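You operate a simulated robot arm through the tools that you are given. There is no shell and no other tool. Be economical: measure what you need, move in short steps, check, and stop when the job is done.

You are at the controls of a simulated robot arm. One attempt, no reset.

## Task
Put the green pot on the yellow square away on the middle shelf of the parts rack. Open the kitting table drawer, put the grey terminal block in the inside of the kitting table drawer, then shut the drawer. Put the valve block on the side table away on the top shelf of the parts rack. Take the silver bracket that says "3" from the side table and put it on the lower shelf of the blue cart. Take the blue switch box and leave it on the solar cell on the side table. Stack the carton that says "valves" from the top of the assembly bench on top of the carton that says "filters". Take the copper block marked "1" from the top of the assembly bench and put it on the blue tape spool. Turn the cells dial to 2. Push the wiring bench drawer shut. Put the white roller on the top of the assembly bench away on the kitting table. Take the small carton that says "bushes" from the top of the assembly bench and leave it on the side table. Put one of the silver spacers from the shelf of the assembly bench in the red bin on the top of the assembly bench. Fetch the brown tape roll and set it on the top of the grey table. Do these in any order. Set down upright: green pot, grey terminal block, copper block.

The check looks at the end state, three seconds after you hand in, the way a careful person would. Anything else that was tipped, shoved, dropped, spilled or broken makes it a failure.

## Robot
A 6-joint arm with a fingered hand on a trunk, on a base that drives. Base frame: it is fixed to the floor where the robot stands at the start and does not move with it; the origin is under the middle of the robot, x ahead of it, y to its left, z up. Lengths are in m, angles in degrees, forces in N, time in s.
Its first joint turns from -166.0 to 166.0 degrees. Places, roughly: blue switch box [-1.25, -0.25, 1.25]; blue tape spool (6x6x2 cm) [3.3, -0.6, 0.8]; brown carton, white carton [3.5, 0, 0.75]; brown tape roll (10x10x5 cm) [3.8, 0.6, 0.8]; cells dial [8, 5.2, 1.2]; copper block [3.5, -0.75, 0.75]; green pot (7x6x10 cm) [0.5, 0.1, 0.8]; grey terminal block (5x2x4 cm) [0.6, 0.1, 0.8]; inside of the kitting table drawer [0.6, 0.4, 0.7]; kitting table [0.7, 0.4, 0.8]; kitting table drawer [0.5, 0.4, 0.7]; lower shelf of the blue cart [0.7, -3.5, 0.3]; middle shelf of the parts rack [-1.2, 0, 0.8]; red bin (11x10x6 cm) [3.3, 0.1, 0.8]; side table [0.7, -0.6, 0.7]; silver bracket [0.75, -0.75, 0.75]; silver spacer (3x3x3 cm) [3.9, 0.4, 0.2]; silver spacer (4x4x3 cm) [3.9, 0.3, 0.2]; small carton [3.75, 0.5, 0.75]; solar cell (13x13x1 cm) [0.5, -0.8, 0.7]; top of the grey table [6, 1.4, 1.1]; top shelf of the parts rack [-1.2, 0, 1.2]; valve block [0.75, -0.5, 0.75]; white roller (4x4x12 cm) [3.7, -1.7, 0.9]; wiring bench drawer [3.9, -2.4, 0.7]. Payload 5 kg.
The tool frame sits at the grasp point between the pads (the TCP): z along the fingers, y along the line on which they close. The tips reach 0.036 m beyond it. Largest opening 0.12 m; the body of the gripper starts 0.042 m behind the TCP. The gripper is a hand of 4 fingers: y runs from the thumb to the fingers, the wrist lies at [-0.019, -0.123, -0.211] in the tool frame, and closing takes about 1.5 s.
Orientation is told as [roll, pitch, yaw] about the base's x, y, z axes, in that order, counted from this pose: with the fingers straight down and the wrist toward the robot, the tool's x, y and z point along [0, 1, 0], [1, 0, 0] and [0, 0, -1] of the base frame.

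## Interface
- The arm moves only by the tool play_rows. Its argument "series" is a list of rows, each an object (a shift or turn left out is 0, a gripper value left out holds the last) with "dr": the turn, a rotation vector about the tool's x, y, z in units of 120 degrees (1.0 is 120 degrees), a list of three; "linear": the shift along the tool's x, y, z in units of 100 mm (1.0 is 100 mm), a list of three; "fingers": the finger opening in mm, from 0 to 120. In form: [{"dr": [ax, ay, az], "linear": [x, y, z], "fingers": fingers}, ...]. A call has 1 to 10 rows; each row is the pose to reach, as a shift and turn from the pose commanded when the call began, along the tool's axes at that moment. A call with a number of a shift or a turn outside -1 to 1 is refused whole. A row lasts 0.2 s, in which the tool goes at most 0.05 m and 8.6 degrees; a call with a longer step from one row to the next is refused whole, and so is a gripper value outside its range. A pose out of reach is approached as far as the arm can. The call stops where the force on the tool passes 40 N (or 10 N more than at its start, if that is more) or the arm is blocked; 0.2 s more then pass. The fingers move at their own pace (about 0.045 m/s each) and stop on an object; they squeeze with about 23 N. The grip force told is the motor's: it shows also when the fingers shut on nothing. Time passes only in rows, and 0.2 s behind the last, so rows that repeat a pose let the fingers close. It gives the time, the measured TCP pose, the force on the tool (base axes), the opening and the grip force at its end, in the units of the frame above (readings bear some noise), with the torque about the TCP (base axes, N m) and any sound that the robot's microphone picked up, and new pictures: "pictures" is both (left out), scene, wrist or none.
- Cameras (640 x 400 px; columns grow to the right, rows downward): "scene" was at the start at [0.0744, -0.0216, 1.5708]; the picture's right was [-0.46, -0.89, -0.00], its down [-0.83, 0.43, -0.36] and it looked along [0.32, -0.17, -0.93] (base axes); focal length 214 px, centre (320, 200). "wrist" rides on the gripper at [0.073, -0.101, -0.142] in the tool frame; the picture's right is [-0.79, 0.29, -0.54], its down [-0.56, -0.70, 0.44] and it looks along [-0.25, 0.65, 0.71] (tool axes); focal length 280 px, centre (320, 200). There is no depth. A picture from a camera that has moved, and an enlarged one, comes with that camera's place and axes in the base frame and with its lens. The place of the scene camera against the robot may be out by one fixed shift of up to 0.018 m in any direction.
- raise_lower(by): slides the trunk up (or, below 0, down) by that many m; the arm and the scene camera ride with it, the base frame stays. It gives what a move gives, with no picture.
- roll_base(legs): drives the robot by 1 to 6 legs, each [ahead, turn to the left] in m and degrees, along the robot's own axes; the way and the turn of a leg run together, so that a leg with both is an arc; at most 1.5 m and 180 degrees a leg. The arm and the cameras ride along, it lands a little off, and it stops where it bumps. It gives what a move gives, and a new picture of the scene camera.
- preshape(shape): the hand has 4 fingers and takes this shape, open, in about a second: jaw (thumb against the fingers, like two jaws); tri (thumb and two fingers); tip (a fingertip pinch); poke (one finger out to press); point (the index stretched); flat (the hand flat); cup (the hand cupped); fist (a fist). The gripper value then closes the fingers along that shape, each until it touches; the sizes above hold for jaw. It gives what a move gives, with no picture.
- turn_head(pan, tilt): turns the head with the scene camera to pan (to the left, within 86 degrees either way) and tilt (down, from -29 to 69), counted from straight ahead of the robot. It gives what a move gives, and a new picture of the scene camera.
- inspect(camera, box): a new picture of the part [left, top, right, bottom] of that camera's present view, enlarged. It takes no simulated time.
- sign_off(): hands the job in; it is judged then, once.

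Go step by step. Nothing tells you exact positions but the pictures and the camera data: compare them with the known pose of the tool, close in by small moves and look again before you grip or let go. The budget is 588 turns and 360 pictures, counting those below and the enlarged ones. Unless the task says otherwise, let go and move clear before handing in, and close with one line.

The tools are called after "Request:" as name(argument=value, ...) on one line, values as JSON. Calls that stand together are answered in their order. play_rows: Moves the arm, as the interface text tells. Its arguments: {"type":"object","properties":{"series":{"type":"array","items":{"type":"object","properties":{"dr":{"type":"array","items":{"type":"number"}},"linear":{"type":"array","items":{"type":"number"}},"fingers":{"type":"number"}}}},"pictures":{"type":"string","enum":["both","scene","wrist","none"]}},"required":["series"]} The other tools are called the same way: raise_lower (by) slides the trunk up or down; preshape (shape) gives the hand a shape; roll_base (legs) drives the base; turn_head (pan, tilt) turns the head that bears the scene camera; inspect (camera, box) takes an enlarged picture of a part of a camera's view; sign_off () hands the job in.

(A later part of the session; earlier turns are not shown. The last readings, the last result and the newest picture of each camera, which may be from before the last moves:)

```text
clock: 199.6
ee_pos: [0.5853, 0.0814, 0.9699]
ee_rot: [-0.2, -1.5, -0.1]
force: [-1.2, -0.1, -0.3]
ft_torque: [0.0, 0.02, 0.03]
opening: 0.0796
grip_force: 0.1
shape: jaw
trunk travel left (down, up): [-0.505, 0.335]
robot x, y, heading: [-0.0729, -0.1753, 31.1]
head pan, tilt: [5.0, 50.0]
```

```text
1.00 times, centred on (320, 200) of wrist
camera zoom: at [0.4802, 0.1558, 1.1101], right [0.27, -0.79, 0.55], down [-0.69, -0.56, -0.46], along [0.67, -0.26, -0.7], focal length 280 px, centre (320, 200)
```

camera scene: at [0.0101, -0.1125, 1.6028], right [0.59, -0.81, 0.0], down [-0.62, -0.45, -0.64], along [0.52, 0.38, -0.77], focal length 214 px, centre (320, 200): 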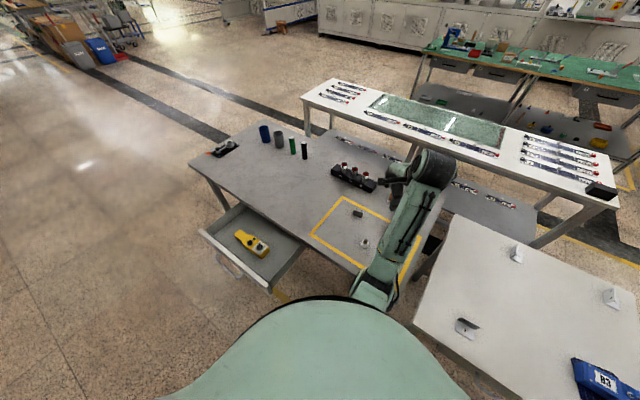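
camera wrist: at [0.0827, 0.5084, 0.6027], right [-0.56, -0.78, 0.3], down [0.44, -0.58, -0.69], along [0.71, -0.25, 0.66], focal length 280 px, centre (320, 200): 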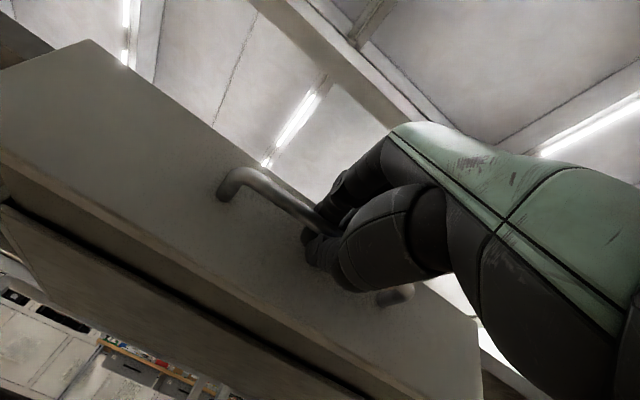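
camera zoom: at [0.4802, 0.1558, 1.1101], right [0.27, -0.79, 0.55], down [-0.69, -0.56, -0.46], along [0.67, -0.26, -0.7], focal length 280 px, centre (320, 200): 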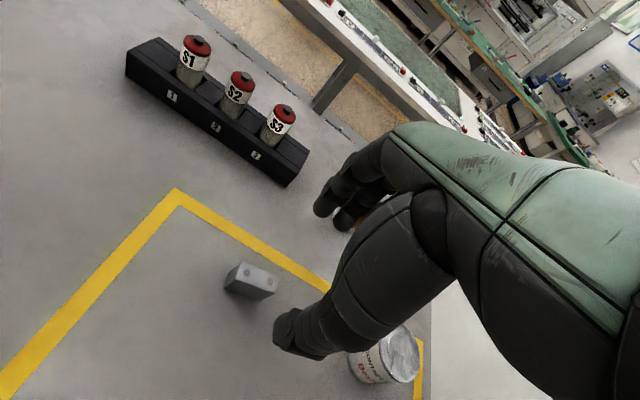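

Request:
inspect(camera="wrist", box=[200, 240, 296, 300])

```text
6.67 times, centred on (248, 270) of wrist
camera zoom: at [0.4802, 0.1558, 1.1101], right [0.27, -0.79, 0.55], down [-0.69, -0.56, -0.46], along [0.67, -0.26, -0.7], focal length 1869 px, centre (800, -267)
```

zoom: 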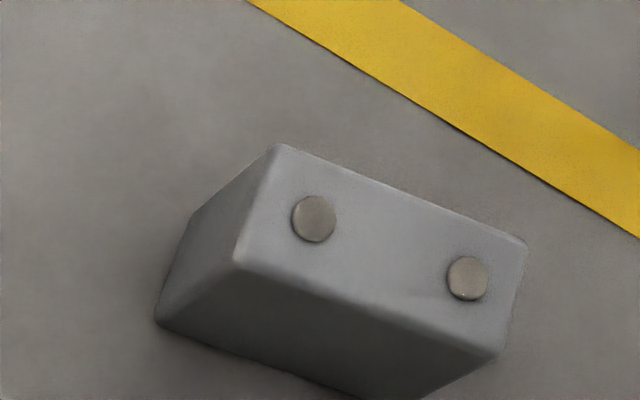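

Request:
play_rows(series=[{"linear": [0, 0.27, 0.2], "dr": [0, 0, -0.04]}, {"linear": [0, 0.27, 0.6], "dr": [0, 0, -0.075]}, {"linear": [0, 0.27, 1.0], "dr": [0, 0, -0.075]}, {"linear": [0, 0.27, 1.0], "dr": [0, 0, -0.075]}], pictures="wrist")

```text
clock: 200.6
ee_pos: [0.6151, 0.0811, 0.8689]
ee_rot: [-0.4, -1.4, 9.0]
force: [0.6, -0.6, 0.6]
ft_torque: [-0.03, -0.04, 0.01]
opening: 0.08
grip_force: 0.1
shape: jaw
trunk travel left (down, up): [-0.505, 0.335]
robot x, y, heading: [-0.0731, -0.1753, 31.0]
head pan, tilt: [5.0, 50.0]
camera wrist: at [0.4994, 0.1384, 1.0084], right [0.39, -0.73, 0.55], down [-0.59, -0.66, -0.45], along [0.7, -0.15, -0.7], focal length 280 px, centre (320, 200)
```

wrist: 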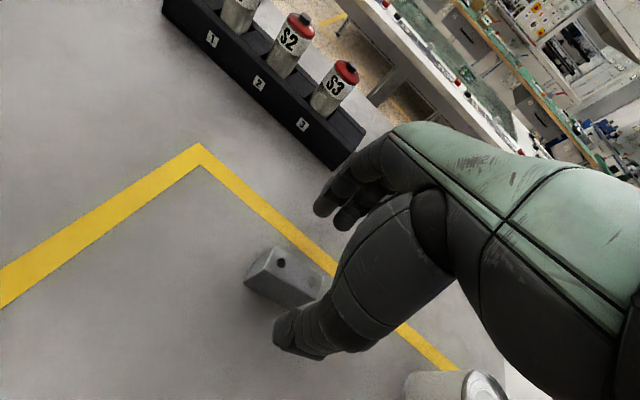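

Request:
play_rows(series=[{"linear": [0, 0, 0.25]}, {"linear": [0, 0, 0.45]}, {"linear": [0, 0, 0.45]}, {"linear": [0, 0, 0.45], "fingers": 10}, {"linear": [0, 0, 0.45], "fingers": 10}, {"linear": [0, 0, 0.45], "fingers": 10}, {"linear": [0, 0, 0.45], "fingers": 10}, {"linear": [0, 0, 0.45], "fingers": 10}, {"linear": [0, 0, 0.45], "fingers": 10}], pictures="wrist")

```text
clock: 201.2
ee_pos: [0.621, 0.0819, 0.8392]
ee_rot: [-0.1, -2.8, 8.8]
force: [0.1, -0.4, 17.6]
ft_torque: [-0.14, 1.11, 0.01]
opening: 0.0823
grip_force: 0.1
shape: jaw
trunk travel left (down, up): [-0.505, 0.335]
robot x, y, heading: [-0.0696, -0.1757, 30.9]
head pan, tilt: [5.0, 50.0]
stopped in row 3: the force on the tool passed its limit (the readings are from after the stop); the commanded pose is now the measured one
camera wrist: at [0.5027, 0.1393, 0.9771], right [0.38, -0.74, 0.56], down [-0.58, -0.66, -0.48], along [0.72, -0.14, -0.68], focal length 280 px, centre (320, 200)
```

wrist: 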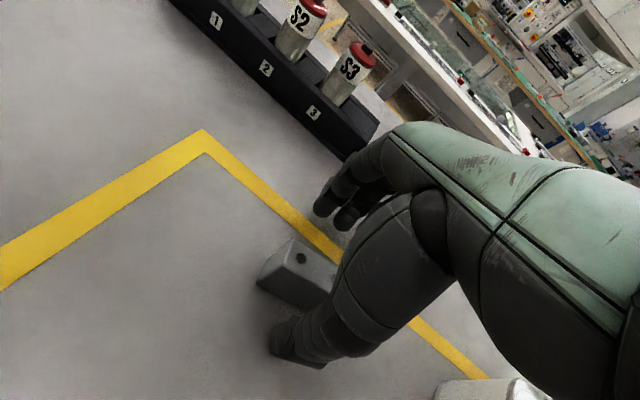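

Request:
play_rows(series=[{"linear": [0, 0, -0.1]}, {"linear": [0, -0.18, -0.1], "dr": [0.012, 0, 0]}, {"linear": [0, -0.18, -0.08], "dr": [0.012, 0, 0]}], pictures="wrist")

```text
clock: 202.1
ee_pos: [0.6037, 0.0803, 0.8418]
ee_rot: [-0.2, -1.0, 8.9]
force: [-0.4, 0.3, 0.2]
ft_torque: [0.01, 0.02, -0.01]
opening: 0.0801
grip_force: 0.0
shape: jaw
trunk travel left (down, up): [-0.505, 0.335]
robot x, y, heading: [-0.0748, -0.1747, 30.7]
head pan, tilt: [5.0, 50.0]
camera wrist: at [0.4886, 0.137, 0.9838], right [0.4, -0.74, 0.55], down [-0.6, -0.66, -0.45], along [0.7, -0.15, -0.7], focal length 280 px, centre (320, 200)
```

wrist: 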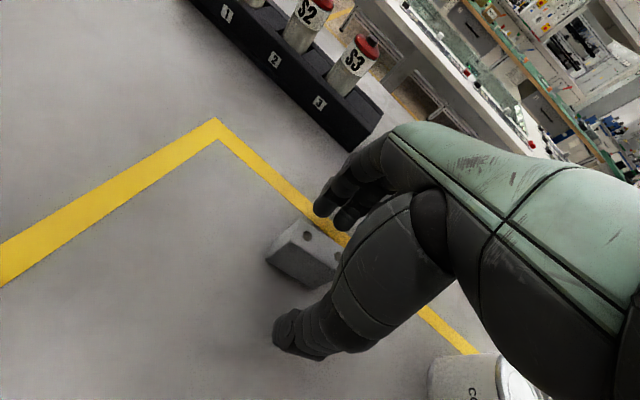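

Request:
play_rows(series=[{"linear": [0, 0, -0.05]}, {"linear": [0, 0, -0.05], "fingers": 10}, {"linear": [0, 0, -0.05], "fingers": 10}, {"linear": [0, 0, -0.05], "fingers": 10}, {"linear": [0, 0, -0.05], "fingers": 10}, {"linear": [0, 0, -0.05], "fingers": 10}, {"linear": [0, 0, -0.05], "fingers": 10}, {"linear": [0, 0, -0.05], "fingers": 10}], pictures="wrist")

```text
clock: 203.8
ee_pos: [0.6024, 0.0792, 0.8461]
ee_rot: [-0.2, -1.0, 8.9]
force: [-0.1, -0.3, 0.2]
ft_torque: [-0.02, 0.01, 0.0]
opening: 0.0154
grip_force: 23.0
shape: jaw
trunk travel left (down, up): [-0.505, 0.335]
robot x, y, heading: [-0.0717, -0.1771, 31.0]
head pan, tilt: [5.0, 50.0]
camera wrist: at [0.4881, 0.1372, 0.989], right [0.4, -0.74, 0.55], down [-0.6, -0.66, -0.45], along [0.7, -0.15, -0.7], focal length 280 px, centre (320, 200)
```

wrist: 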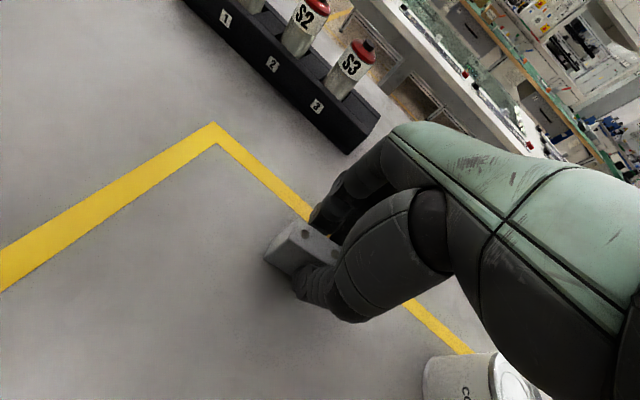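

Request:
raise_lower(by=0.2)

Request:
roll_base(legs=[[0, 46]])

Request:
turn_head(pan=-10, tilt=60)

Request:
inspect(camera="wrist", box=[0, 0, 640, 400])

```text
clock: 206.0
ee_pos: [0.6023, 0.0781, 1.046]
ee_rot: [-0.2, -1.0, 8.9]
force: [-0.7, -0.5, -0.6]
ft_torque: [0.03, 0.01, 0.0]
opening: 0.015
grip_force: 22.6
shape: jaw
trunk travel left (down, up): [-0.705, 0.135]
robot x, y, heading: [-0.0731, -0.1766, 31.3]
head pan, tilt: [5.0, 50.0]
```

```text
clock: 208.5
ee_pos: [0.207, 0.4887, 1.0464]
ee_rot: [-0.2, -0.9, 55.2]
force: [-0.3, -0.8, 0.2]
ft_torque: [0.0, 0.01, 0.0]
opening: 0.0155
grip_force: 23.1
shape: jaw
trunk travel left (down, up): [-0.705, 0.135]
robot x, y, heading: [-0.0719, -0.177, 77.2]
head pan, tilt: [5.0, 50.0]
camera scene: at [-0.061, -0.0671, 1.6727], right [0.99, -0.13, 0.0], down [-0.1, -0.76, -0.64], along [0.09, 0.64, -0.77], focal length 214 px, centre (320, 200)
```

scene: 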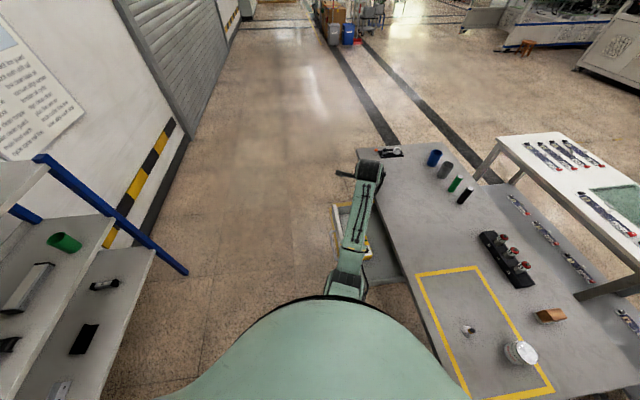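

```text
clock: 209.3
ee_pos: [0.2071, 0.489, 1.0471]
ee_rot: [-0.1, -1.0, 55.3]
force: [0.0, -0.3, -0.5]
ft_torque: [-0.04, 0.01, 0.02]
opening: 0.0151
grip_force: 23.2
shape: jaw
trunk travel left (down, up): [-0.705, 0.135]
robot x, y, heading: [-0.0747, -0.1777, 77.1]
head pan, tilt: [-10.0, 60.0]
camera scene: at [-0.0458, -0.0818, 1.6602], right [0.92, -0.39, 0.0], down [-0.33, -0.8, -0.5], along [0.19, 0.46, -0.87], focal length 214 px, centre (320, 200)
```

scene: 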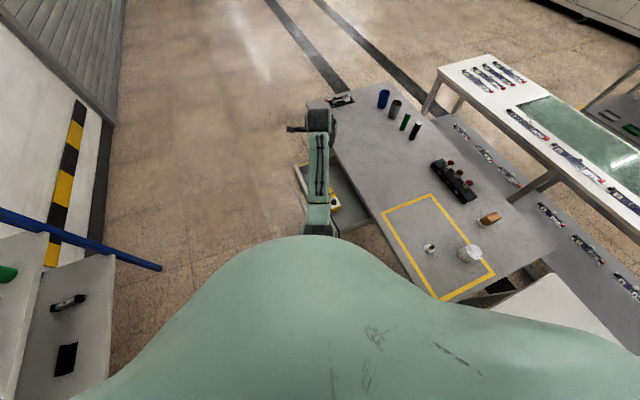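

```text
1.00 times, centred on (320, 200) of wrist
camera zoom: at [0.0872, 0.4464, 1.189], right [0.81, -0.22, 0.55], down [0.07, -0.89, -0.45], along [0.59, 0.4, -0.7], focal length 280 px, centre (320, 200)
```

zoom: 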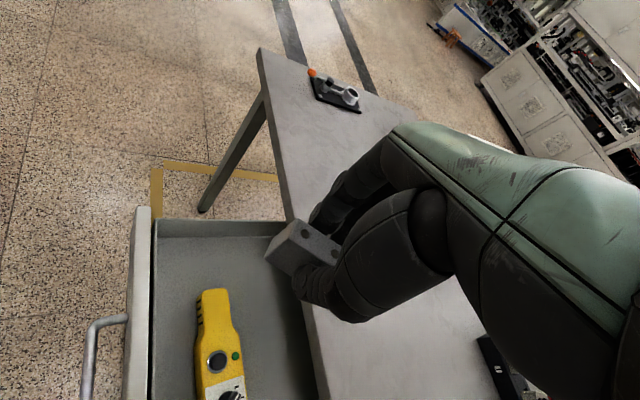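

The drawer has free room at its left end, but I'd better place from the front. I'll drive around to face the drawer squarely.

Request:
roll_base(legs=[[0, 45.8], [0.568, 0], [0, -32.8], [0.48, 0], [0, -90]])

Request:
inspect(camera="wrist", box=[0, 0, 640, 400])

```text
clock: 222.5
ee_pos: [0.3306, 0.6462, 1.0466]
ee_rot: [-0.2, -1.0, -21.9]
force: [0.6, -0.7, -0.5]
ft_torque: [-0.01, 0.0, -0.01]
opening: 0.0153
grip_force: 22.5
shape: jaw
trunk travel left (down, up): [-0.705, 0.135]
robot x, y, heading: [-0.3782, 0.7658, -0.1]
head pan, tilt: [-10.0, 60.0]
camera scene: at [-0.2914, 0.7635, 1.6602], right [-0.17, -0.99, 0.0], down [-0.85, 0.15, -0.5], along [0.49, -0.08, -0.87], focal length 214 px, centre (320, 200)
```

scene: 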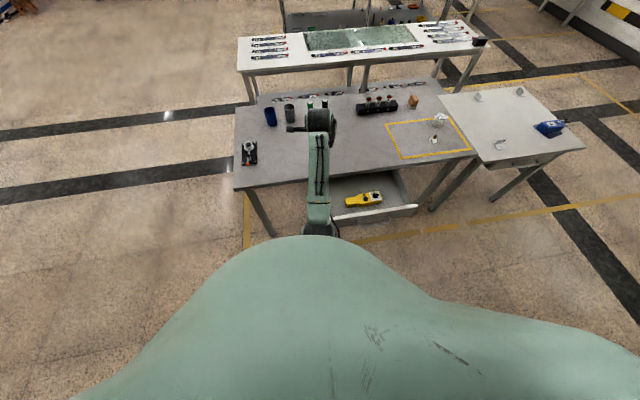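

```text
1.00 times, centred on (320, 200) of wrist
camera zoom: at [0.2603, 0.7538, 1.189], right [-0.04, -0.83, 0.55], down [-0.85, -0.26, -0.45], along [0.52, -0.48, -0.7], focal length 280 px, centre (320, 200)
```

zoom: 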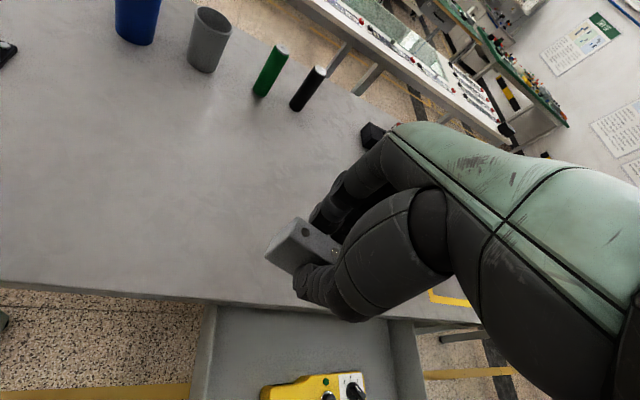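

Request:
play_rows(series=[{"linear": [-0.4, -0.2, 0]}, {"linear": [-0.8, -0.41, 0]}, {"linear": [-0.82, -0.41, 0]}], pictures="none")

Request:
raise_lower(by=-0.22)

Request:
inspect(camera="wrist", box=[0, 0, 640, 400])

Request:
inspect(camera="scene", box=[200, 80, 520, 280])

```text
clock: 223.3
ee_pos: [0.2634, 0.5868, 1.0452]
ee_rot: [-0.2, -1.0, -21.8]
force: [-0.4, 0.7, -0.9]
ft_torque: [-0.01, 0.0, 0.01]
opening: 0.0152
grip_force: 23.0
shape: jaw
trunk travel left (down, up): [-0.705, 0.135]
robot x, y, heading: [-0.3836, 0.7709, 0.1]
head pan, tilt: [-10.0, 60.0]
```

```text
clock: 225.6
ee_pos: [0.261, 0.586, 0.8258]
ee_rot: [-0.2, -1.0, -21.8]
force: [0.3, -1.0, -0.3]
ft_torque: [0.06, -0.01, 0.0]
opening: 0.015
grip_force: 22.8
shape: jaw
trunk travel left (down, up): [-0.485, 0.355]
robot x, y, heading: [-0.3804, 0.7721, 0.1]
head pan, tilt: [-10.0, 60.0]
```

```text
1.00 times, centred on (320, 200) of wrist
camera zoom: at [0.1917, 0.6937, 0.9681], right [-0.04, -0.83, 0.55], down [-0.85, -0.26, -0.45], along [0.52, -0.48, -0.7], focal length 280 px, centre (320, 200)
```

zoom: 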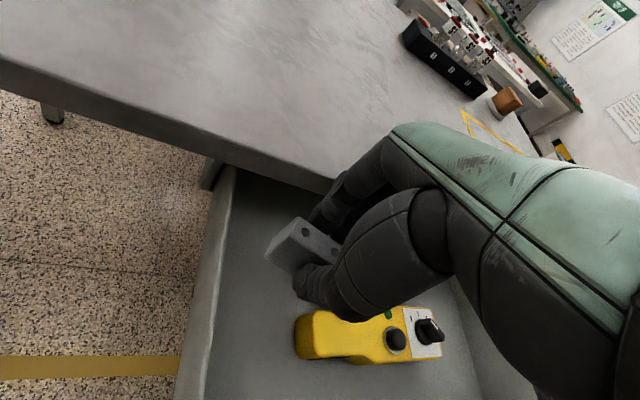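

```text
2.00 times, centred on (360, 180) of scene
camera zoom: at [-0.2916, 0.7635, 1.4402], right [-0.17, -0.99, 0.0], down [-0.85, 0.15, -0.5], along [0.49, -0.08, -0.87], focal length 429 px, centre (240, 240)
```

zoom: 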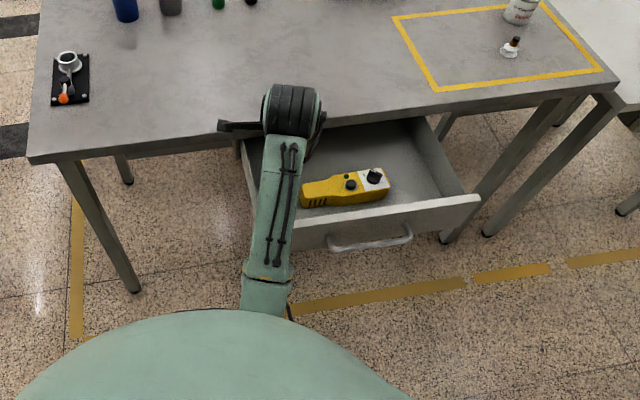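

Request:
play_rows(series=[{"linear": [0, -0.05, 0.25]}, {"linear": [0, -0.05, 0.5]}, {"linear": [0, -0.05, 0.7]}, {"linear": [0, -0.05, 0.8]}, {"linear": [0, -0.05, 0.8]}], pictures="wrist")

```text
clock: 226.8
ee_pos: [0.2606, 0.5868, 0.7471]
ee_rot: [-0.1, -1.0, -21.8]
force: [0.3, 0.2, -1.2]
ft_torque: [0.02, 0.0, 0.03]
opening: 0.0152
grip_force: 23.2
shape: jaw
trunk travel left (down, up): [-0.485, 0.355]
robot x, y, heading: [-0.3813, 0.7704, -0.1]
head pan, tilt: [-10.0, 60.0]
camera wrist: at [0.1893, 0.6947, 0.8884], right [-0.04, -0.83, 0.55], down [-0.85, -0.26, -0.45], along [0.52, -0.48, -0.7], focal length 280 px, centre (320, 200)
```

wrist: 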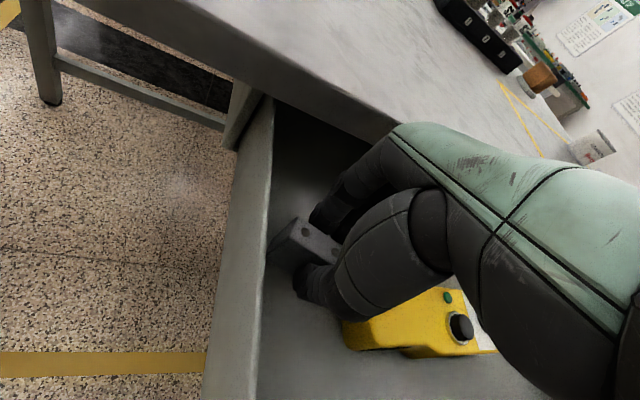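

Request:
play_rows(series=[{"linear": [0, 0, 0.08]}, {"linear": [0, 0, 0.16]}, {"linear": [0, 0, 0.22]}, {"linear": [0, 0, 0.28]}, {"linear": [0, 0, 0.34]}, {"linear": [0, 0, 0.4]}, {"linear": [0, 0, 0.46]}, {"linear": [0, 0, 0.52]}, {"linear": [0, 0, 0.58]}], pictures="wrist")

```text
clock: 228.1
ee_pos: [0.2653, 0.5868, 0.719]
ee_rot: [0.0, -2.3, -21.8]
force: [0.7, 2.6, 18.8]
ft_torque: [0.04, 0.01, 0.02]
opening: 0.0179
grip_force: 23.1
shape: jaw
trunk travel left (down, up): [-0.485, 0.355]
robot x, y, heading: [-0.3827, 0.7712, 0.2]
head pan, tilt: [-10.0, 60.0]
stopped in row 6: the force on the tool passed its limit (the readings are from after the stop); the commanded pose is now the measured one
camera wrist: at [0.1918, 0.6945, 0.8586], right [-0.05, -0.83, 0.55], down [-0.84, -0.27, -0.47], along [0.54, -0.49, -0.69], focal length 280 px, centre (320, 200)
```

wrist: 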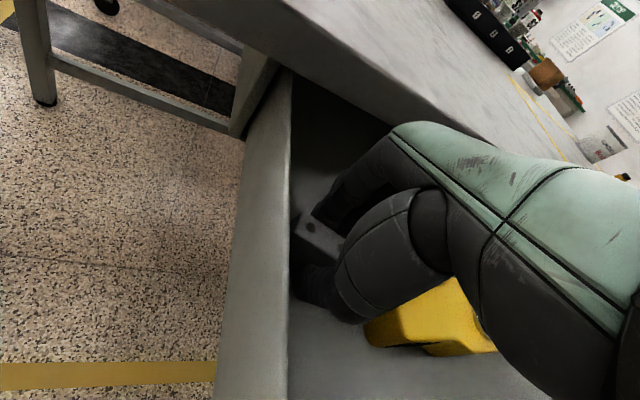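

Request:
play_rows(series=[{"linear": [0, -0.02, -0.05], "dr": [0.008, 0, 0]}, {"linear": [0, -0.02, -0.05], "dr": [0.008, 0, 0]}, {"linear": [0, -0.02, -0.05], "dr": [0.008, 0, 0], "fingers": 45}, {"linear": [0, -0.02, -0.05], "dr": [0.008, 0, 0], "fingers": 45}, {"linear": [0, -0.02, -0.05], "dr": [0.008, 0, 0], "fingers": 45}, {"linear": [0, -0.02, -0.05], "dr": [0.008, 0, 0], "fingers": 45}], pictures="none")

Request:
raise_lower(by=0.2)

Request:
inspect(camera="wrist", box=[0, 0, 640, 400])

```text
clock: 229.5
ee_pos: [0.2604, 0.5876, 0.7185]
ee_rot: [-0.1, -0.6, -21.8]
force: [0.2, -1.2, 1.5]
ft_torque: [-0.02, 0.03, 0.06]
opening: 0.0443
grip_force: 0.0
shape: jaw
trunk travel left (down, up): [-0.485, 0.355]
robot x, y, heading: [-0.3849, 0.7705, 0.2]
head pan, tilt: [-10.0, 60.0]
```

```text
clock: 231.7
ee_pos: [0.2595, 0.587, 0.9184]
ee_rot: [-0.2, -0.8, -21.9]
force: [0.1, 0.2, -0.4]
ft_torque: [-0.01, 0.0, -0.01]
opening: 0.0448
grip_force: 0.1
shape: jaw
trunk travel left (down, up): [-0.685, 0.155]
robot x, y, heading: [-0.3809, 0.7711, -0.0]
head pan, tilt: [-10.0, 60.0]
```

```text
1.00 times, centred on (320, 200) of wrist
camera zoom: at [0.1908, 0.6939, 1.0614], right [-0.03, -0.84, 0.55], down [-0.85, -0.26, -0.45], along [0.52, -0.48, -0.71], focal length 280 px, centre (320, 200)
```

zoom: 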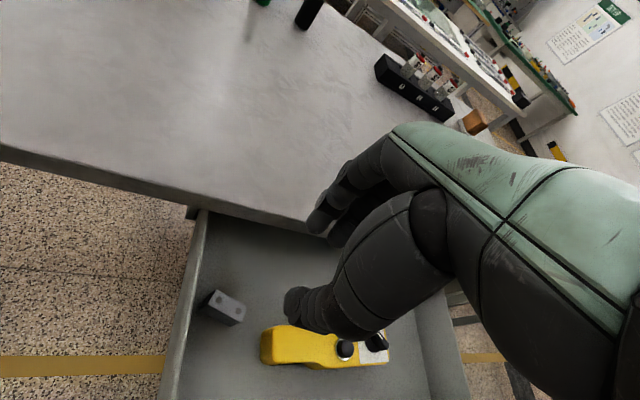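

Terminal block stands upright in the drawer. Now back off and push the drawer shut with closed fingers against its front.

Request:
roll_base(legs=[[-0.32, 0]])

Request:
play_rows(series=[{"linear": [-0.3, 0.1, 0], "dr": [0, 0, -0.06], "fingers": 0}, {"linear": [-0.6, 0.2, 0], "dr": [0, 0, -0.12]}, {"linear": [-0.9, 0.35, 0], "dr": [0, 0, -0.183]}, {"linear": [-1.0, 0.4, 0], "dr": [0, 0, -0.183]}, {"linear": [-1.0, 0.4, 0], "dr": [0, 0, -0.183]}], pictures="none")

Request:
raise_lower(by=-0.2)

Request:
turn_head(pan=-10, tilt=45)

```text
clock: 233.8
ee_pos: [-0.063, 0.5841, 0.9201]
ee_rot: [0.0, -0.8, -22.2]
force: [0.6, 0.2, -0.1]
ft_torque: [0.0, -0.01, 0.0]
opening: 0.0448
grip_force: 0.1
shape: jaw
trunk travel left (down, up): [-0.685, 0.155]
robot x, y, heading: [-0.703, 0.7694, -0.1]
head pan, tilt: [-10.0, 60.0]
camera scene: at [-0.6137, 0.7625, 1.6402], right [-0.18, -0.98, 0.0], down [-0.85, 0.15, -0.5], along [0.49, -0.09, -0.87], focal length 214 px, centre (320, 200)
```

scene: 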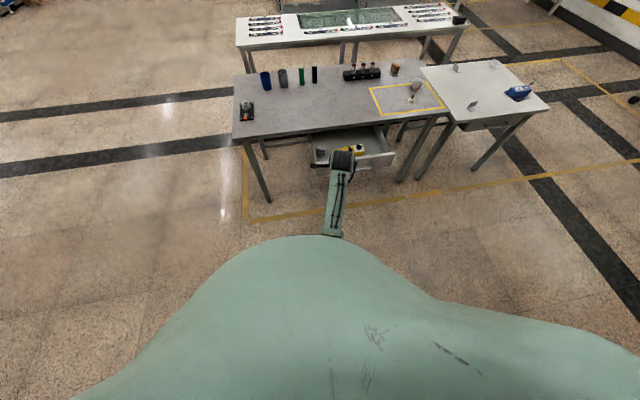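

```text
clock: 235.0
ee_pos: [-0.0631, 0.4744, 0.9193]
ee_rot: [-0.4, -0.6, -0.1]
force: [0.2, 0.0, -1.4]
ft_torque: [-0.01, 0.01, 0.03]
opening: 0.0
grip_force: 22.8
shape: jaw
trunk travel left (down, up): [-0.685, 0.155]
robot x, y, heading: [-0.7088, 0.767, -0.2]
head pan, tilt: [-10.0, 60.0]
```

```text
clock: 237.2
ee_pos: [-0.0637, 0.4745, 0.7204]
ee_rot: [-0.5, -0.7, -0.2]
force: [0.5, -0.8, -0.2]
ft_torque: [0.01, 0.01, -0.03]
opening: 0.0
grip_force: 23.3
shape: jaw
trunk travel left (down, up): [-0.485, 0.355]
robot x, y, heading: [-0.7038, 0.7709, -0.1]
head pan, tilt: [-10.0, 60.0]
```

```text
clock: 238.0
ee_pos: [-0.0633, 0.4744, 0.7189]
ee_rot: [-0.5, -0.7, -0.2]
force: [-0.1, 0.3, 0.6]
ft_torque: [0.0, 0.02, -0.02]
opening: 0.0001
grip_force: 23.5
shape: jaw
trunk travel left (down, up): [-0.485, 0.355]
robot x, y, heading: [-0.7008, 0.7669, -0.3]
head pan, tilt: [-10.0, 45.0]
camera scene: at [-0.5992, 0.7599, 1.4596], right [-0.18, -0.98, 0.0], down [-0.7, 0.12, -0.71], along [0.7, -0.12, -0.71], focal length 214 px, centre (320, 200)
```

scene: 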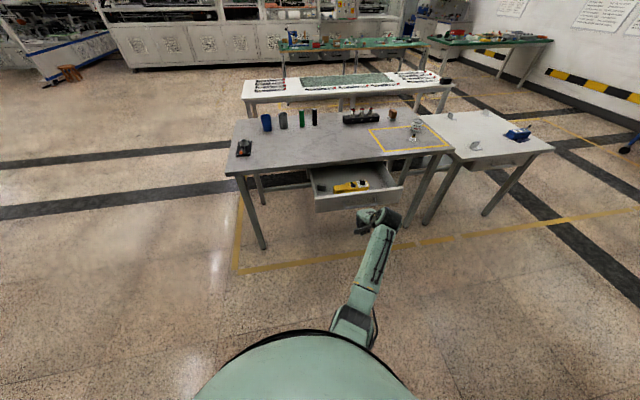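

Request:
play_rows(series=[{"linear": [-0.4, 0, 0.1]}, {"linear": [-0.4, 0, 0.15]}], pictures="none")

Request:
roll_base(legs=[[0.28, 0]])

Request:
inspect(camera="scene", box=[200, 130, 480, 305])

```text
clock: 238.6
ee_pos: [-0.0641, 0.4353, 0.7056]
ee_rot: [-0.4, -0.7, -0.3]
force: [0.1, 0.8, -0.4]
ft_torque: [-0.01, 0.01, 0.01]
opening: 0.0
grip_force: 23.1
shape: jaw
trunk travel left (down, up): [-0.485, 0.355]
robot x, y, heading: [-0.7043, 0.774, -0.2]
head pan, tilt: [-10.0, 45.0]
```

```text
clock: 240.6
ee_pos: [0.2248, 0.4373, 0.7038]
ee_rot: [-0.4, -0.5, 0.1]
force: [0.3, -0.3, -0.5]
ft_torque: [0.02, -0.01, 0.01]
opening: 0.0001
grip_force: 22.3
shape: jaw
trunk travel left (down, up): [-0.485, 0.355]
robot x, y, heading: [-0.4189, 0.7719, 0.2]
head pan, tilt: [-10.0, 45.0]
camera scene: at [-0.3116, 0.7608, 1.4595], right [-0.17, -0.99, 0.0], down [-0.7, 0.12, -0.71], along [0.7, -0.12, -0.71], focal length 214 px, centre (320, 200)
```

scene: 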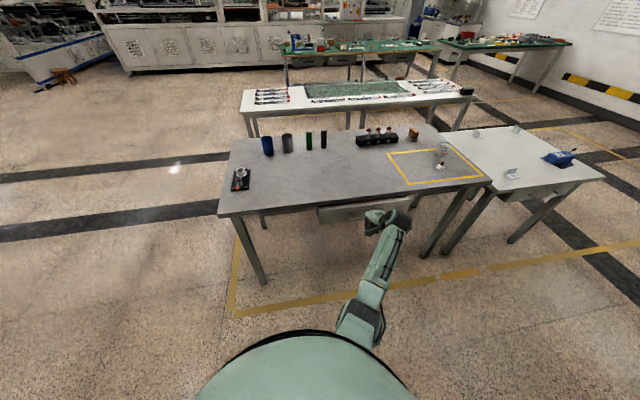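

```text
2.29 times, centred on (340, 218) of scene
camera zoom: at [-0.3116, 0.7608, 1.4595], right [-0.17, -0.99, 0.0], down [-0.7, 0.12, -0.71], along [0.7, -0.12, -0.71], focal length 490 px, centre (274, 160)
```

zoom: 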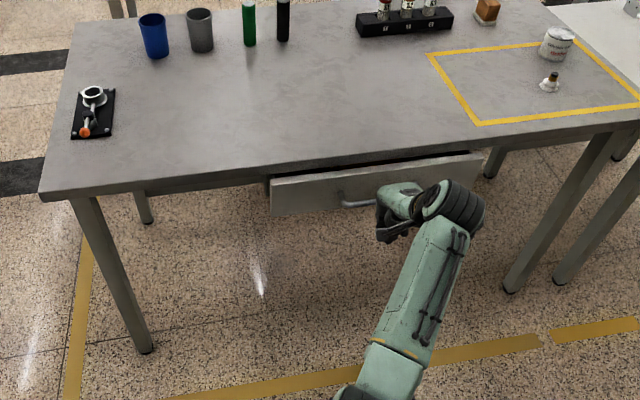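

Request:
play_rows(series=[{"linear": [0, 0.15, 0]}, {"linear": [0, 0.3, 0]}, {"linear": [0, 0.45, 0]}, {"linear": [0, 0.6, 0]}, {"linear": [0, 0.75, 0]}, {"linear": [0, 0.9, 0]}], pictures="none")

Request:
inspect(camera="scene", box=[200, 130, 480, 305])

```text
clock: 241.7
ee_pos: [0.2797, 0.4359, 0.707]
ee_rot: [-0.3, 0.0, -0.2]
force: [-31.7, 7.8, 16.7]
ft_torque: [-0.43, -1.09, -0.29]
opening: 0.0
grip_force: 23.0
shape: jaw
trunk travel left (down, up): [-0.485, 0.355]
robot x, y, heading: [-0.4188, 0.7711, -0.0]
head pan, tilt: [-10.0, 45.0]
stopped in row 5: the force on the tool passed its limit (the readings are from after the stop); the commanded pose is now the measured one
```

```text
2.29 times, centred on (340, 218) of scene
camera zoom: at [-0.3199, 0.7632, 1.4605], right [-0.17, -0.98, 0.0], down [-0.69, 0.12, -0.71], along [0.7, -0.12, -0.7], focal length 490 px, centre (274, 160)
```

zoom: 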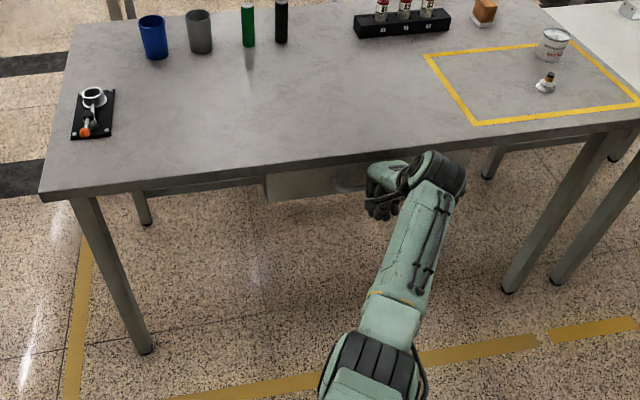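

Request:
roll_base(legs=[[-0.25, 0]])

Request:
inspect(camera="scene", box=[200, 100, 480, 275])

Request:
raise_lower(by=0.35)

```text
clock: 243.5
ee_pos: [0.0318, 0.4354, 0.7027]
ee_rot: [-0.1, -0.2, -0.2]
force: [0.0, 0.2, -0.8]
ft_torque: [-0.02, 0.02, 0.02]
opening: 0.0
grip_force: 23.2
shape: jaw
trunk travel left (down, up): [-0.485, 0.355]
robot x, y, heading: [-0.6731, 0.7728, 0.1]
head pan, tilt: [-10.0, 45.0]
camera scene: at [-0.5664, 0.7601, 1.4597], right [-0.17, -0.98, 0.0], down [-0.7, 0.12, -0.71], along [0.7, -0.12, -0.71], focal length 214 px, centre (320, 200)
```

scene: 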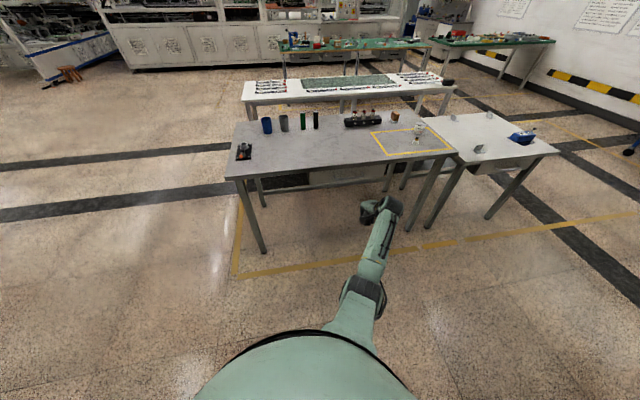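

```text
2.29 times, centred on (340, 188) of scene
camera zoom: at [-0.5664, 0.7601, 1.4597], right [-0.17, -0.98, 0.0], down [-0.7, 0.12, -0.71], along [0.7, -0.12, -0.71], focal length 490 px, centre (274, 229)
```

zoom: 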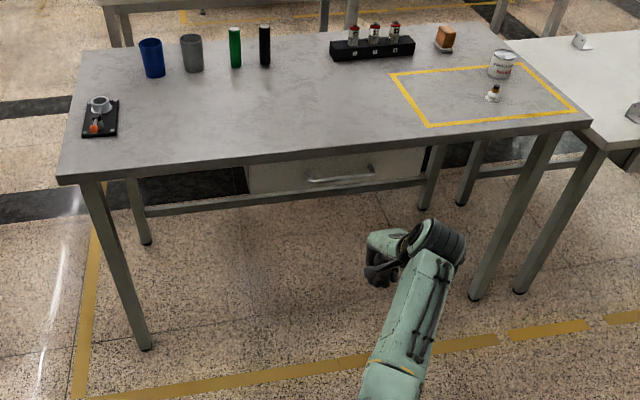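

```text
clock: 246.9
ee_pos: [0.0329, 0.4355, 1.0529]
ee_rot: [-0.2, 0.0, -0.1]
force: [0.2, -0.4, 1.1]
ft_torque: [0.01, 0.01, -0.01]
opening: 0.0
grip_force: 23.0
shape: jaw
trunk travel left (down, up): [-0.835, 0.005]
robot x, y, heading: [-0.6703, 0.7686, 0.0]
head pan, tilt: [-10.0, 45.0]
```

Drawer is shut. Next: bracket "3" on the side table.

Request:
roll_base(legs=[[0, -79.5], [0.93, 0], [0, 79.5], [0.25, 0]])

Request:
turn_head(pan=-25, tilt=55)

Request:
inspect(camera="wrist", box=[0, 0, 640, 400])

```text
clock: 260.1
ee_pos: [0.4516, -0.4944, 1.0531]
ee_rot: [-0.2, 0.0, -0.2]
force: [0.1, -0.3, -1.0]
ft_torque: [0.0, -0.01, -0.02]
opening: 0.0
grip_force: 22.4
shape: jaw
trunk travel left (down, up): [-0.835, 0.005]
robot x, y, heading: [-0.2504, -0.1605, -0.1]
head pan, tilt: [-10.0, 45.0]
camera scene: at [-0.1466, -0.1691, 1.8097], right [-0.17, -0.98, 0.0], down [-0.7, 0.12, -0.71], along [0.7, -0.12, -0.71], focal length 214 px, centre (320, 200)
```

scene: 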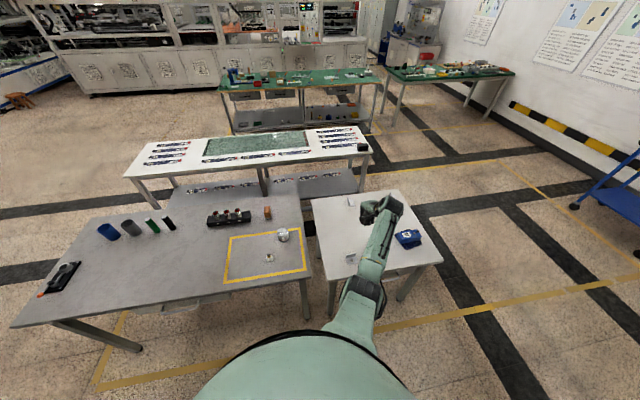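

```text
clock: 260.9
ee_pos: [0.4521, -0.494, 1.0533]
ee_rot: [-0.2, 0.0, -0.4]
force: [0.2, 0.0, 0.6]
ft_torque: [-0.02, 0.03, 0.03]
opening: 0.0
grip_force: 23.3
shape: jaw
trunk travel left (down, up): [-0.835, 0.005]
robot x, y, heading: [-0.2499, -0.1595, 0.2]
head pan, tilt: [-25.0, 55.0]
camera scene: at [-0.159, -0.1855, 1.7962], right [-0.42, -0.91, 0.0], down [-0.74, 0.35, -0.57], along [0.52, -0.24, -0.82], focal length 214 px, centre (320, 200)
```

scene: 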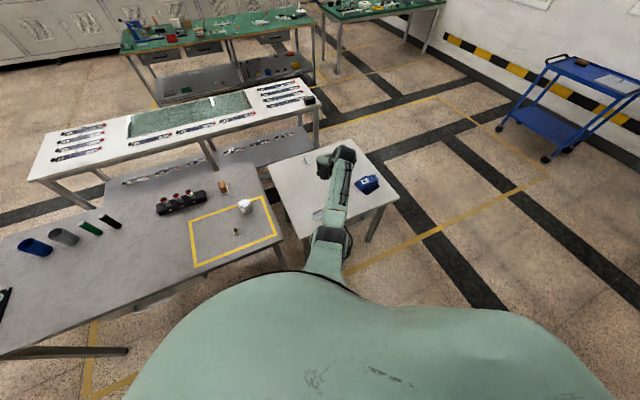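

```text
1.00 times, centred on (320, 200) of wrist
camera zoom: at [0.351, -0.4198, 1.196], right [0.28, -0.79, 0.55], down [-0.7, -0.56, -0.44], along [0.65, -0.26, -0.71], focal length 280 px, centre (320, 200)
```

zoom: 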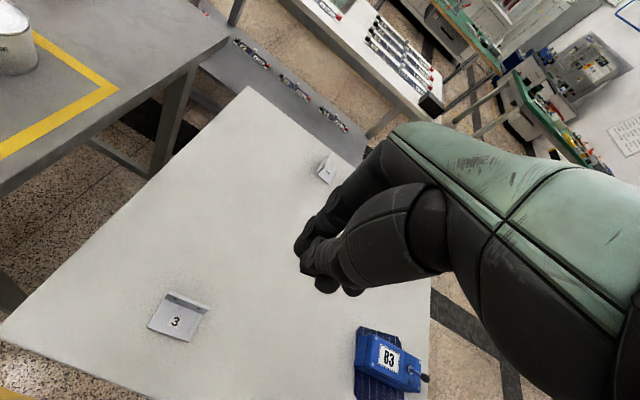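

Request:
play_rows(series=[{"linear": [0.2, 0, 0], "fingers": 55}, {"linear": [0.39, 0, 0], "fingers": 55}, {"linear": [0.39, 0, 0], "fingers": 55}], pictures="none")

Request:
raise_lower(by=-0.18)

Request:
inspect(camera="wrist", box=[160, 200, 400, 350])

```text
clock: 261.7
ee_pos: [0.4519, -0.4563, 1.0532]
ee_rot: [-0.1, 0.0, -0.3]
force: [-0.4, 0.2, -0.1]
ft_torque: [0.01, 0.01, 0.03]
opening: 0.055
grip_force: 0.1
shape: jaw
trunk travel left (down, up): [-0.835, 0.005]
robot x, y, heading: [-0.248, -0.161, 0.1]
head pan, tilt: [-25.0, 55.0]
```

```text
clock: 263.7
ee_pos: [0.4519, -0.4556, 0.8716]
ee_rot: [-0.2, -0.1, -0.4]
force: [0.0, -0.9, 0.3]
ft_torque: [0.01, -0.02, -0.04]
opening: 0.0545
grip_force: 0.0
shape: jaw
trunk travel left (down, up): [-0.655, 0.185]
robot x, y, heading: [-0.2491, -0.1555, 0.0]
head pan, tilt: [-25.0, 55.0]
```

```text
2.67 times, centred on (280, 275) of wrist
camera zoom: at [0.3506, -0.381, 1.0163], right [0.28, -0.79, 0.55], down [-0.7, -0.56, -0.44], along [0.65, -0.26, -0.71], focal length 748 px, centre (427, 0)
```

zoom: 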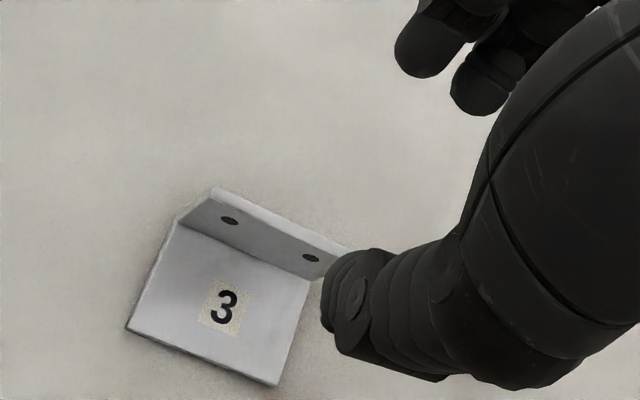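

Request:
play_rows(series=[{"linear": [0.03, 0, 0.3]}, {"linear": [0.03, 0, 0.6]}, {"linear": [0.03, 0, 0.9]}, {"linear": [0.03, 0, 0.97]}, {"linear": [0.03, 0, 0.97]}], pictures="wrist")

```text
clock: 264.9
ee_pos: [0.4526, -0.4526, 0.7759]
ee_rot: [-0.3, -0.1, -0.3]
force: [-0.1, -0.6, 0.2]
ft_torque: [0.03, 0.0, -0.03]
opening: 0.0549
grip_force: 0.0
shape: jaw
trunk travel left (down, up): [-0.655, 0.185]
robot x, y, heading: [-0.2511, -0.1599, -0.1]
head pan, tilt: [-25.0, 55.0]
camera wrist: at [0.3501, -0.3781, 0.9191], right [0.28, -0.79, 0.55], down [-0.7, -0.56, -0.44], along [0.65, -0.26, -0.71], focal length 280 px, centre (320, 200)
```

wrist: 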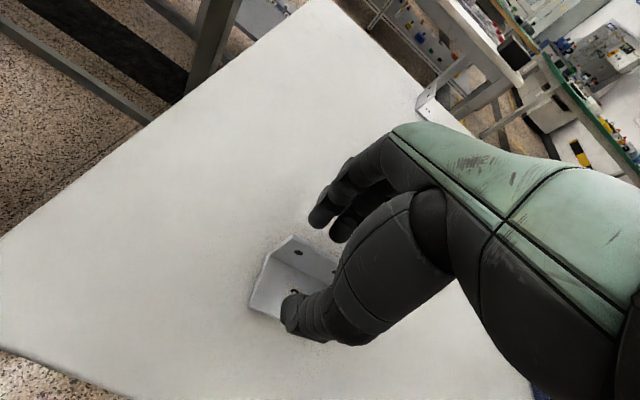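

Thumb is inside the L and fingers behind the upright plate. Close.

Request:
play_rows(series=[{"fingers": 0}, {"fingers": 0}, {"fingers": 0}, {"fingers": 0}, {"fingers": 0}, {"fingers": 0}], pictures="wrist")

Request:
raise_lower(by=0.15)

Request:
inspect(camera="wrist", box=[160, 150, 480, 350])

```text
clock: 266.3
ee_pos: [0.4512, -0.4537, 0.7759]
ee_rot: [-0.2, -0.1, -0.3]
force: [0.1, -0.4, -0.7]
ft_torque: [0.05, 0.01, 0.01]
opening: 0.0002
grip_force: 23.0
shape: jaw
trunk travel left (down, up): [-0.655, 0.185]
robot x, y, heading: [-0.2513, -0.1584, -0.3]
head pan, tilt: [-25.0, 55.0]
camera wrist: at [0.3501, -0.3781, 0.9192], right [0.28, -0.79, 0.55], down [-0.7, -0.56, -0.44], along [0.65, -0.26, -0.71], focal length 280 px, centre (320, 200)
```

wrist: 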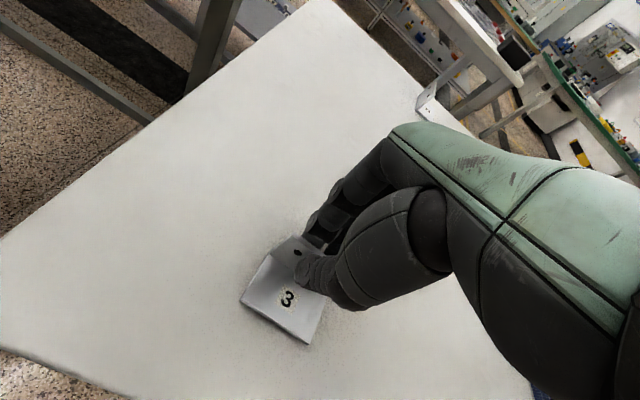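

```text
clock: 268.0
ee_pos: [0.4526, -0.4523, 0.9256]
ee_rot: [-0.2, 0.0, -0.1]
force: [-0.2, 0.5, -1.1]
ft_torque: [-0.02, -0.01, -0.04]
opening: 0.0003
grip_force: 23.0
shape: jaw
trunk travel left (down, up): [-0.805, 0.035]
robot x, y, heading: [-0.2511, -0.1568, -0.1]
head pan, tilt: [-25.0, 55.0]
```

```text
2.00 times, centred on (320, 250) of wrist
camera zoom: at [0.3503, -0.3781, 1.069], right [0.28, -0.79, 0.55], down [-0.7, -0.56, -0.44], along [0.65, -0.26, -0.71], focal length 561 px, centre (320, 100)
```

zoom: 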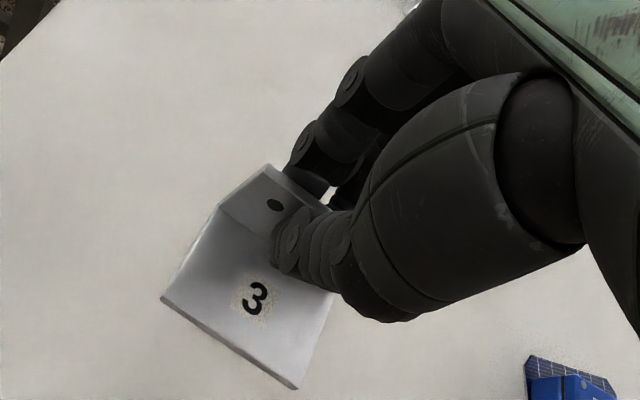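

Bracket held. Now drive toward the blue cart and look at its geometry.

Request:
roll_base(legs=[[0, -88], [1.2, 0], [0.8, 0], [0, 25]])

Request:
turn_head(pan=0, tilt=35)

```text
clock: 283.1
ee_pos: [-0.1279, -2.9322, 0.9248]
ee_rot: [-0.2, 0.0, -63.9]
force: [0.4, 0.1, -1.0]
ft_torque: [-0.02, 0.04, 0.02]
opening: 0.0
grip_force: 23.0
shape: jaw
trunk travel left (down, up): [-0.805, 0.035]
robot x, y, heading: [-0.1801, -2.1763, -63.5]
head pan, tilt: [-25.0, 55.0]
camera scene: at [-0.1682, -2.2688, 1.7662], right [-1.0, -0.03, 0.0], down [-0.02, 0.82, -0.57], along [0.01, -0.57, -0.82], focal length 214 px, centre (320, 200)
```

scene: 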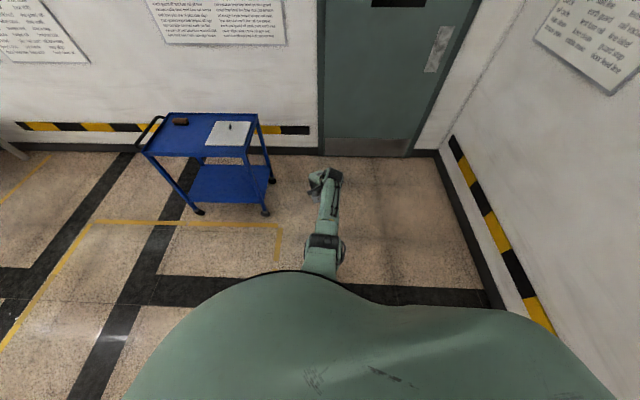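

```text
clock: 284.0
ee_pos: [-0.127, -2.932, 0.927]
ee_rot: [-0.2, 0.0, -63.8]
force: [-0.5, 0.1, -0.7]
ft_torque: [-0.04, 0.0, 0.01]
opening: 0.0004
grip_force: 22.9
shape: jaw
trunk travel left (down, up): [-0.805, 0.035]
robot x, y, heading: [-0.1792, -2.1762, -63.8]
head pan, tilt: [0.0, 35.0]
camera scene: at [-0.131, -2.2752, 1.7944], right [-0.9, -0.44, 0.0], down [-0.26, 0.51, -0.82], along [0.36, -0.73, -0.57], focal length 214 px, centre (320, 200)
```

scene: 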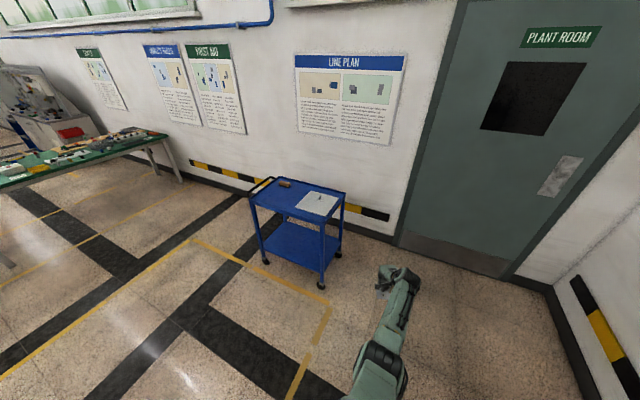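

Cart front edge is near y=-3.31, x from 0.37 to 1.0, lower shelf about z=0.27. Drive to face its open front.

Request:
roll_base(legs=[[0, 48.2], [1.214, 0], [0, -74.5]])

Request:
turn_head(pan=0, tilt=45)

```text
clock: 295.6
ee_pos: [0.7311, -3.1952, 0.9251]
ee_rot: [-0.2, -0.1, -89.1]
force: [0.3, -0.4, -1.2]
ft_torque: [-0.03, -0.01, 0.02]
opening: 0.0
grip_force: 22.9
shape: jaw
trunk travel left (down, up): [-0.805, 0.035]
robot x, y, heading: [1.0077, -2.4846, -88.8]
head pan, tilt: [0.0, 35.0]
camera scene: at [1.0064, -2.6008, 1.7944], right [-1.0, -0.02, 0.0], down [-0.01, 0.57, -0.82], along [0.02, -0.82, -0.57], focal length 214 px, centre (320, 200)
```

scene: 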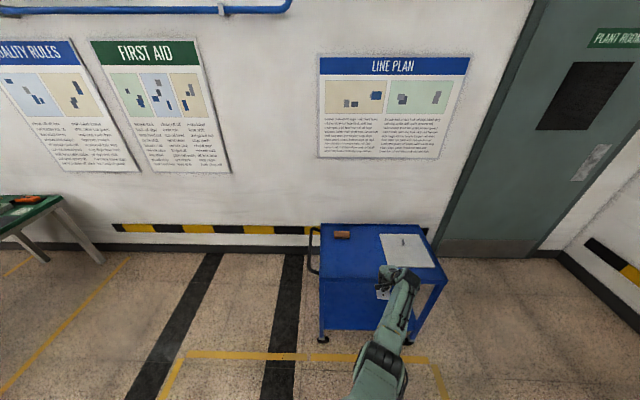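

```text
clock: 296.3
ee_pos: [0.7314, -3.1946, 0.9256]
ee_rot: [-0.2, 0.0, -89.0]
force: [-0.3, 0.4, -1.2]
ft_torque: [-0.03, -0.03, -0.01]
opening: 0.0
grip_force: 22.9
shape: jaw
trunk travel left (down, up): [-0.805, 0.035]
robot x, y, heading: [1.0097, -2.4886, -88.9]
head pan, tilt: [0.0, 45.0]
camera scene: at [1.006, -2.5941, 1.7797], right [-1.0, -0.02, 0.0], down [-0.01, 0.71, -0.71], along [0.01, -0.71, -0.71], focal length 214 px, centre (320, 200)
```

scene: 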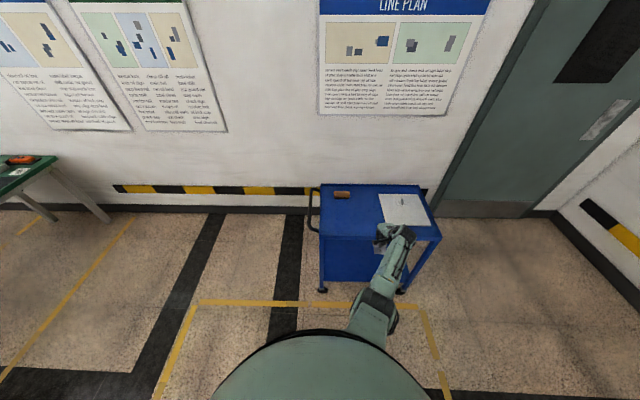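

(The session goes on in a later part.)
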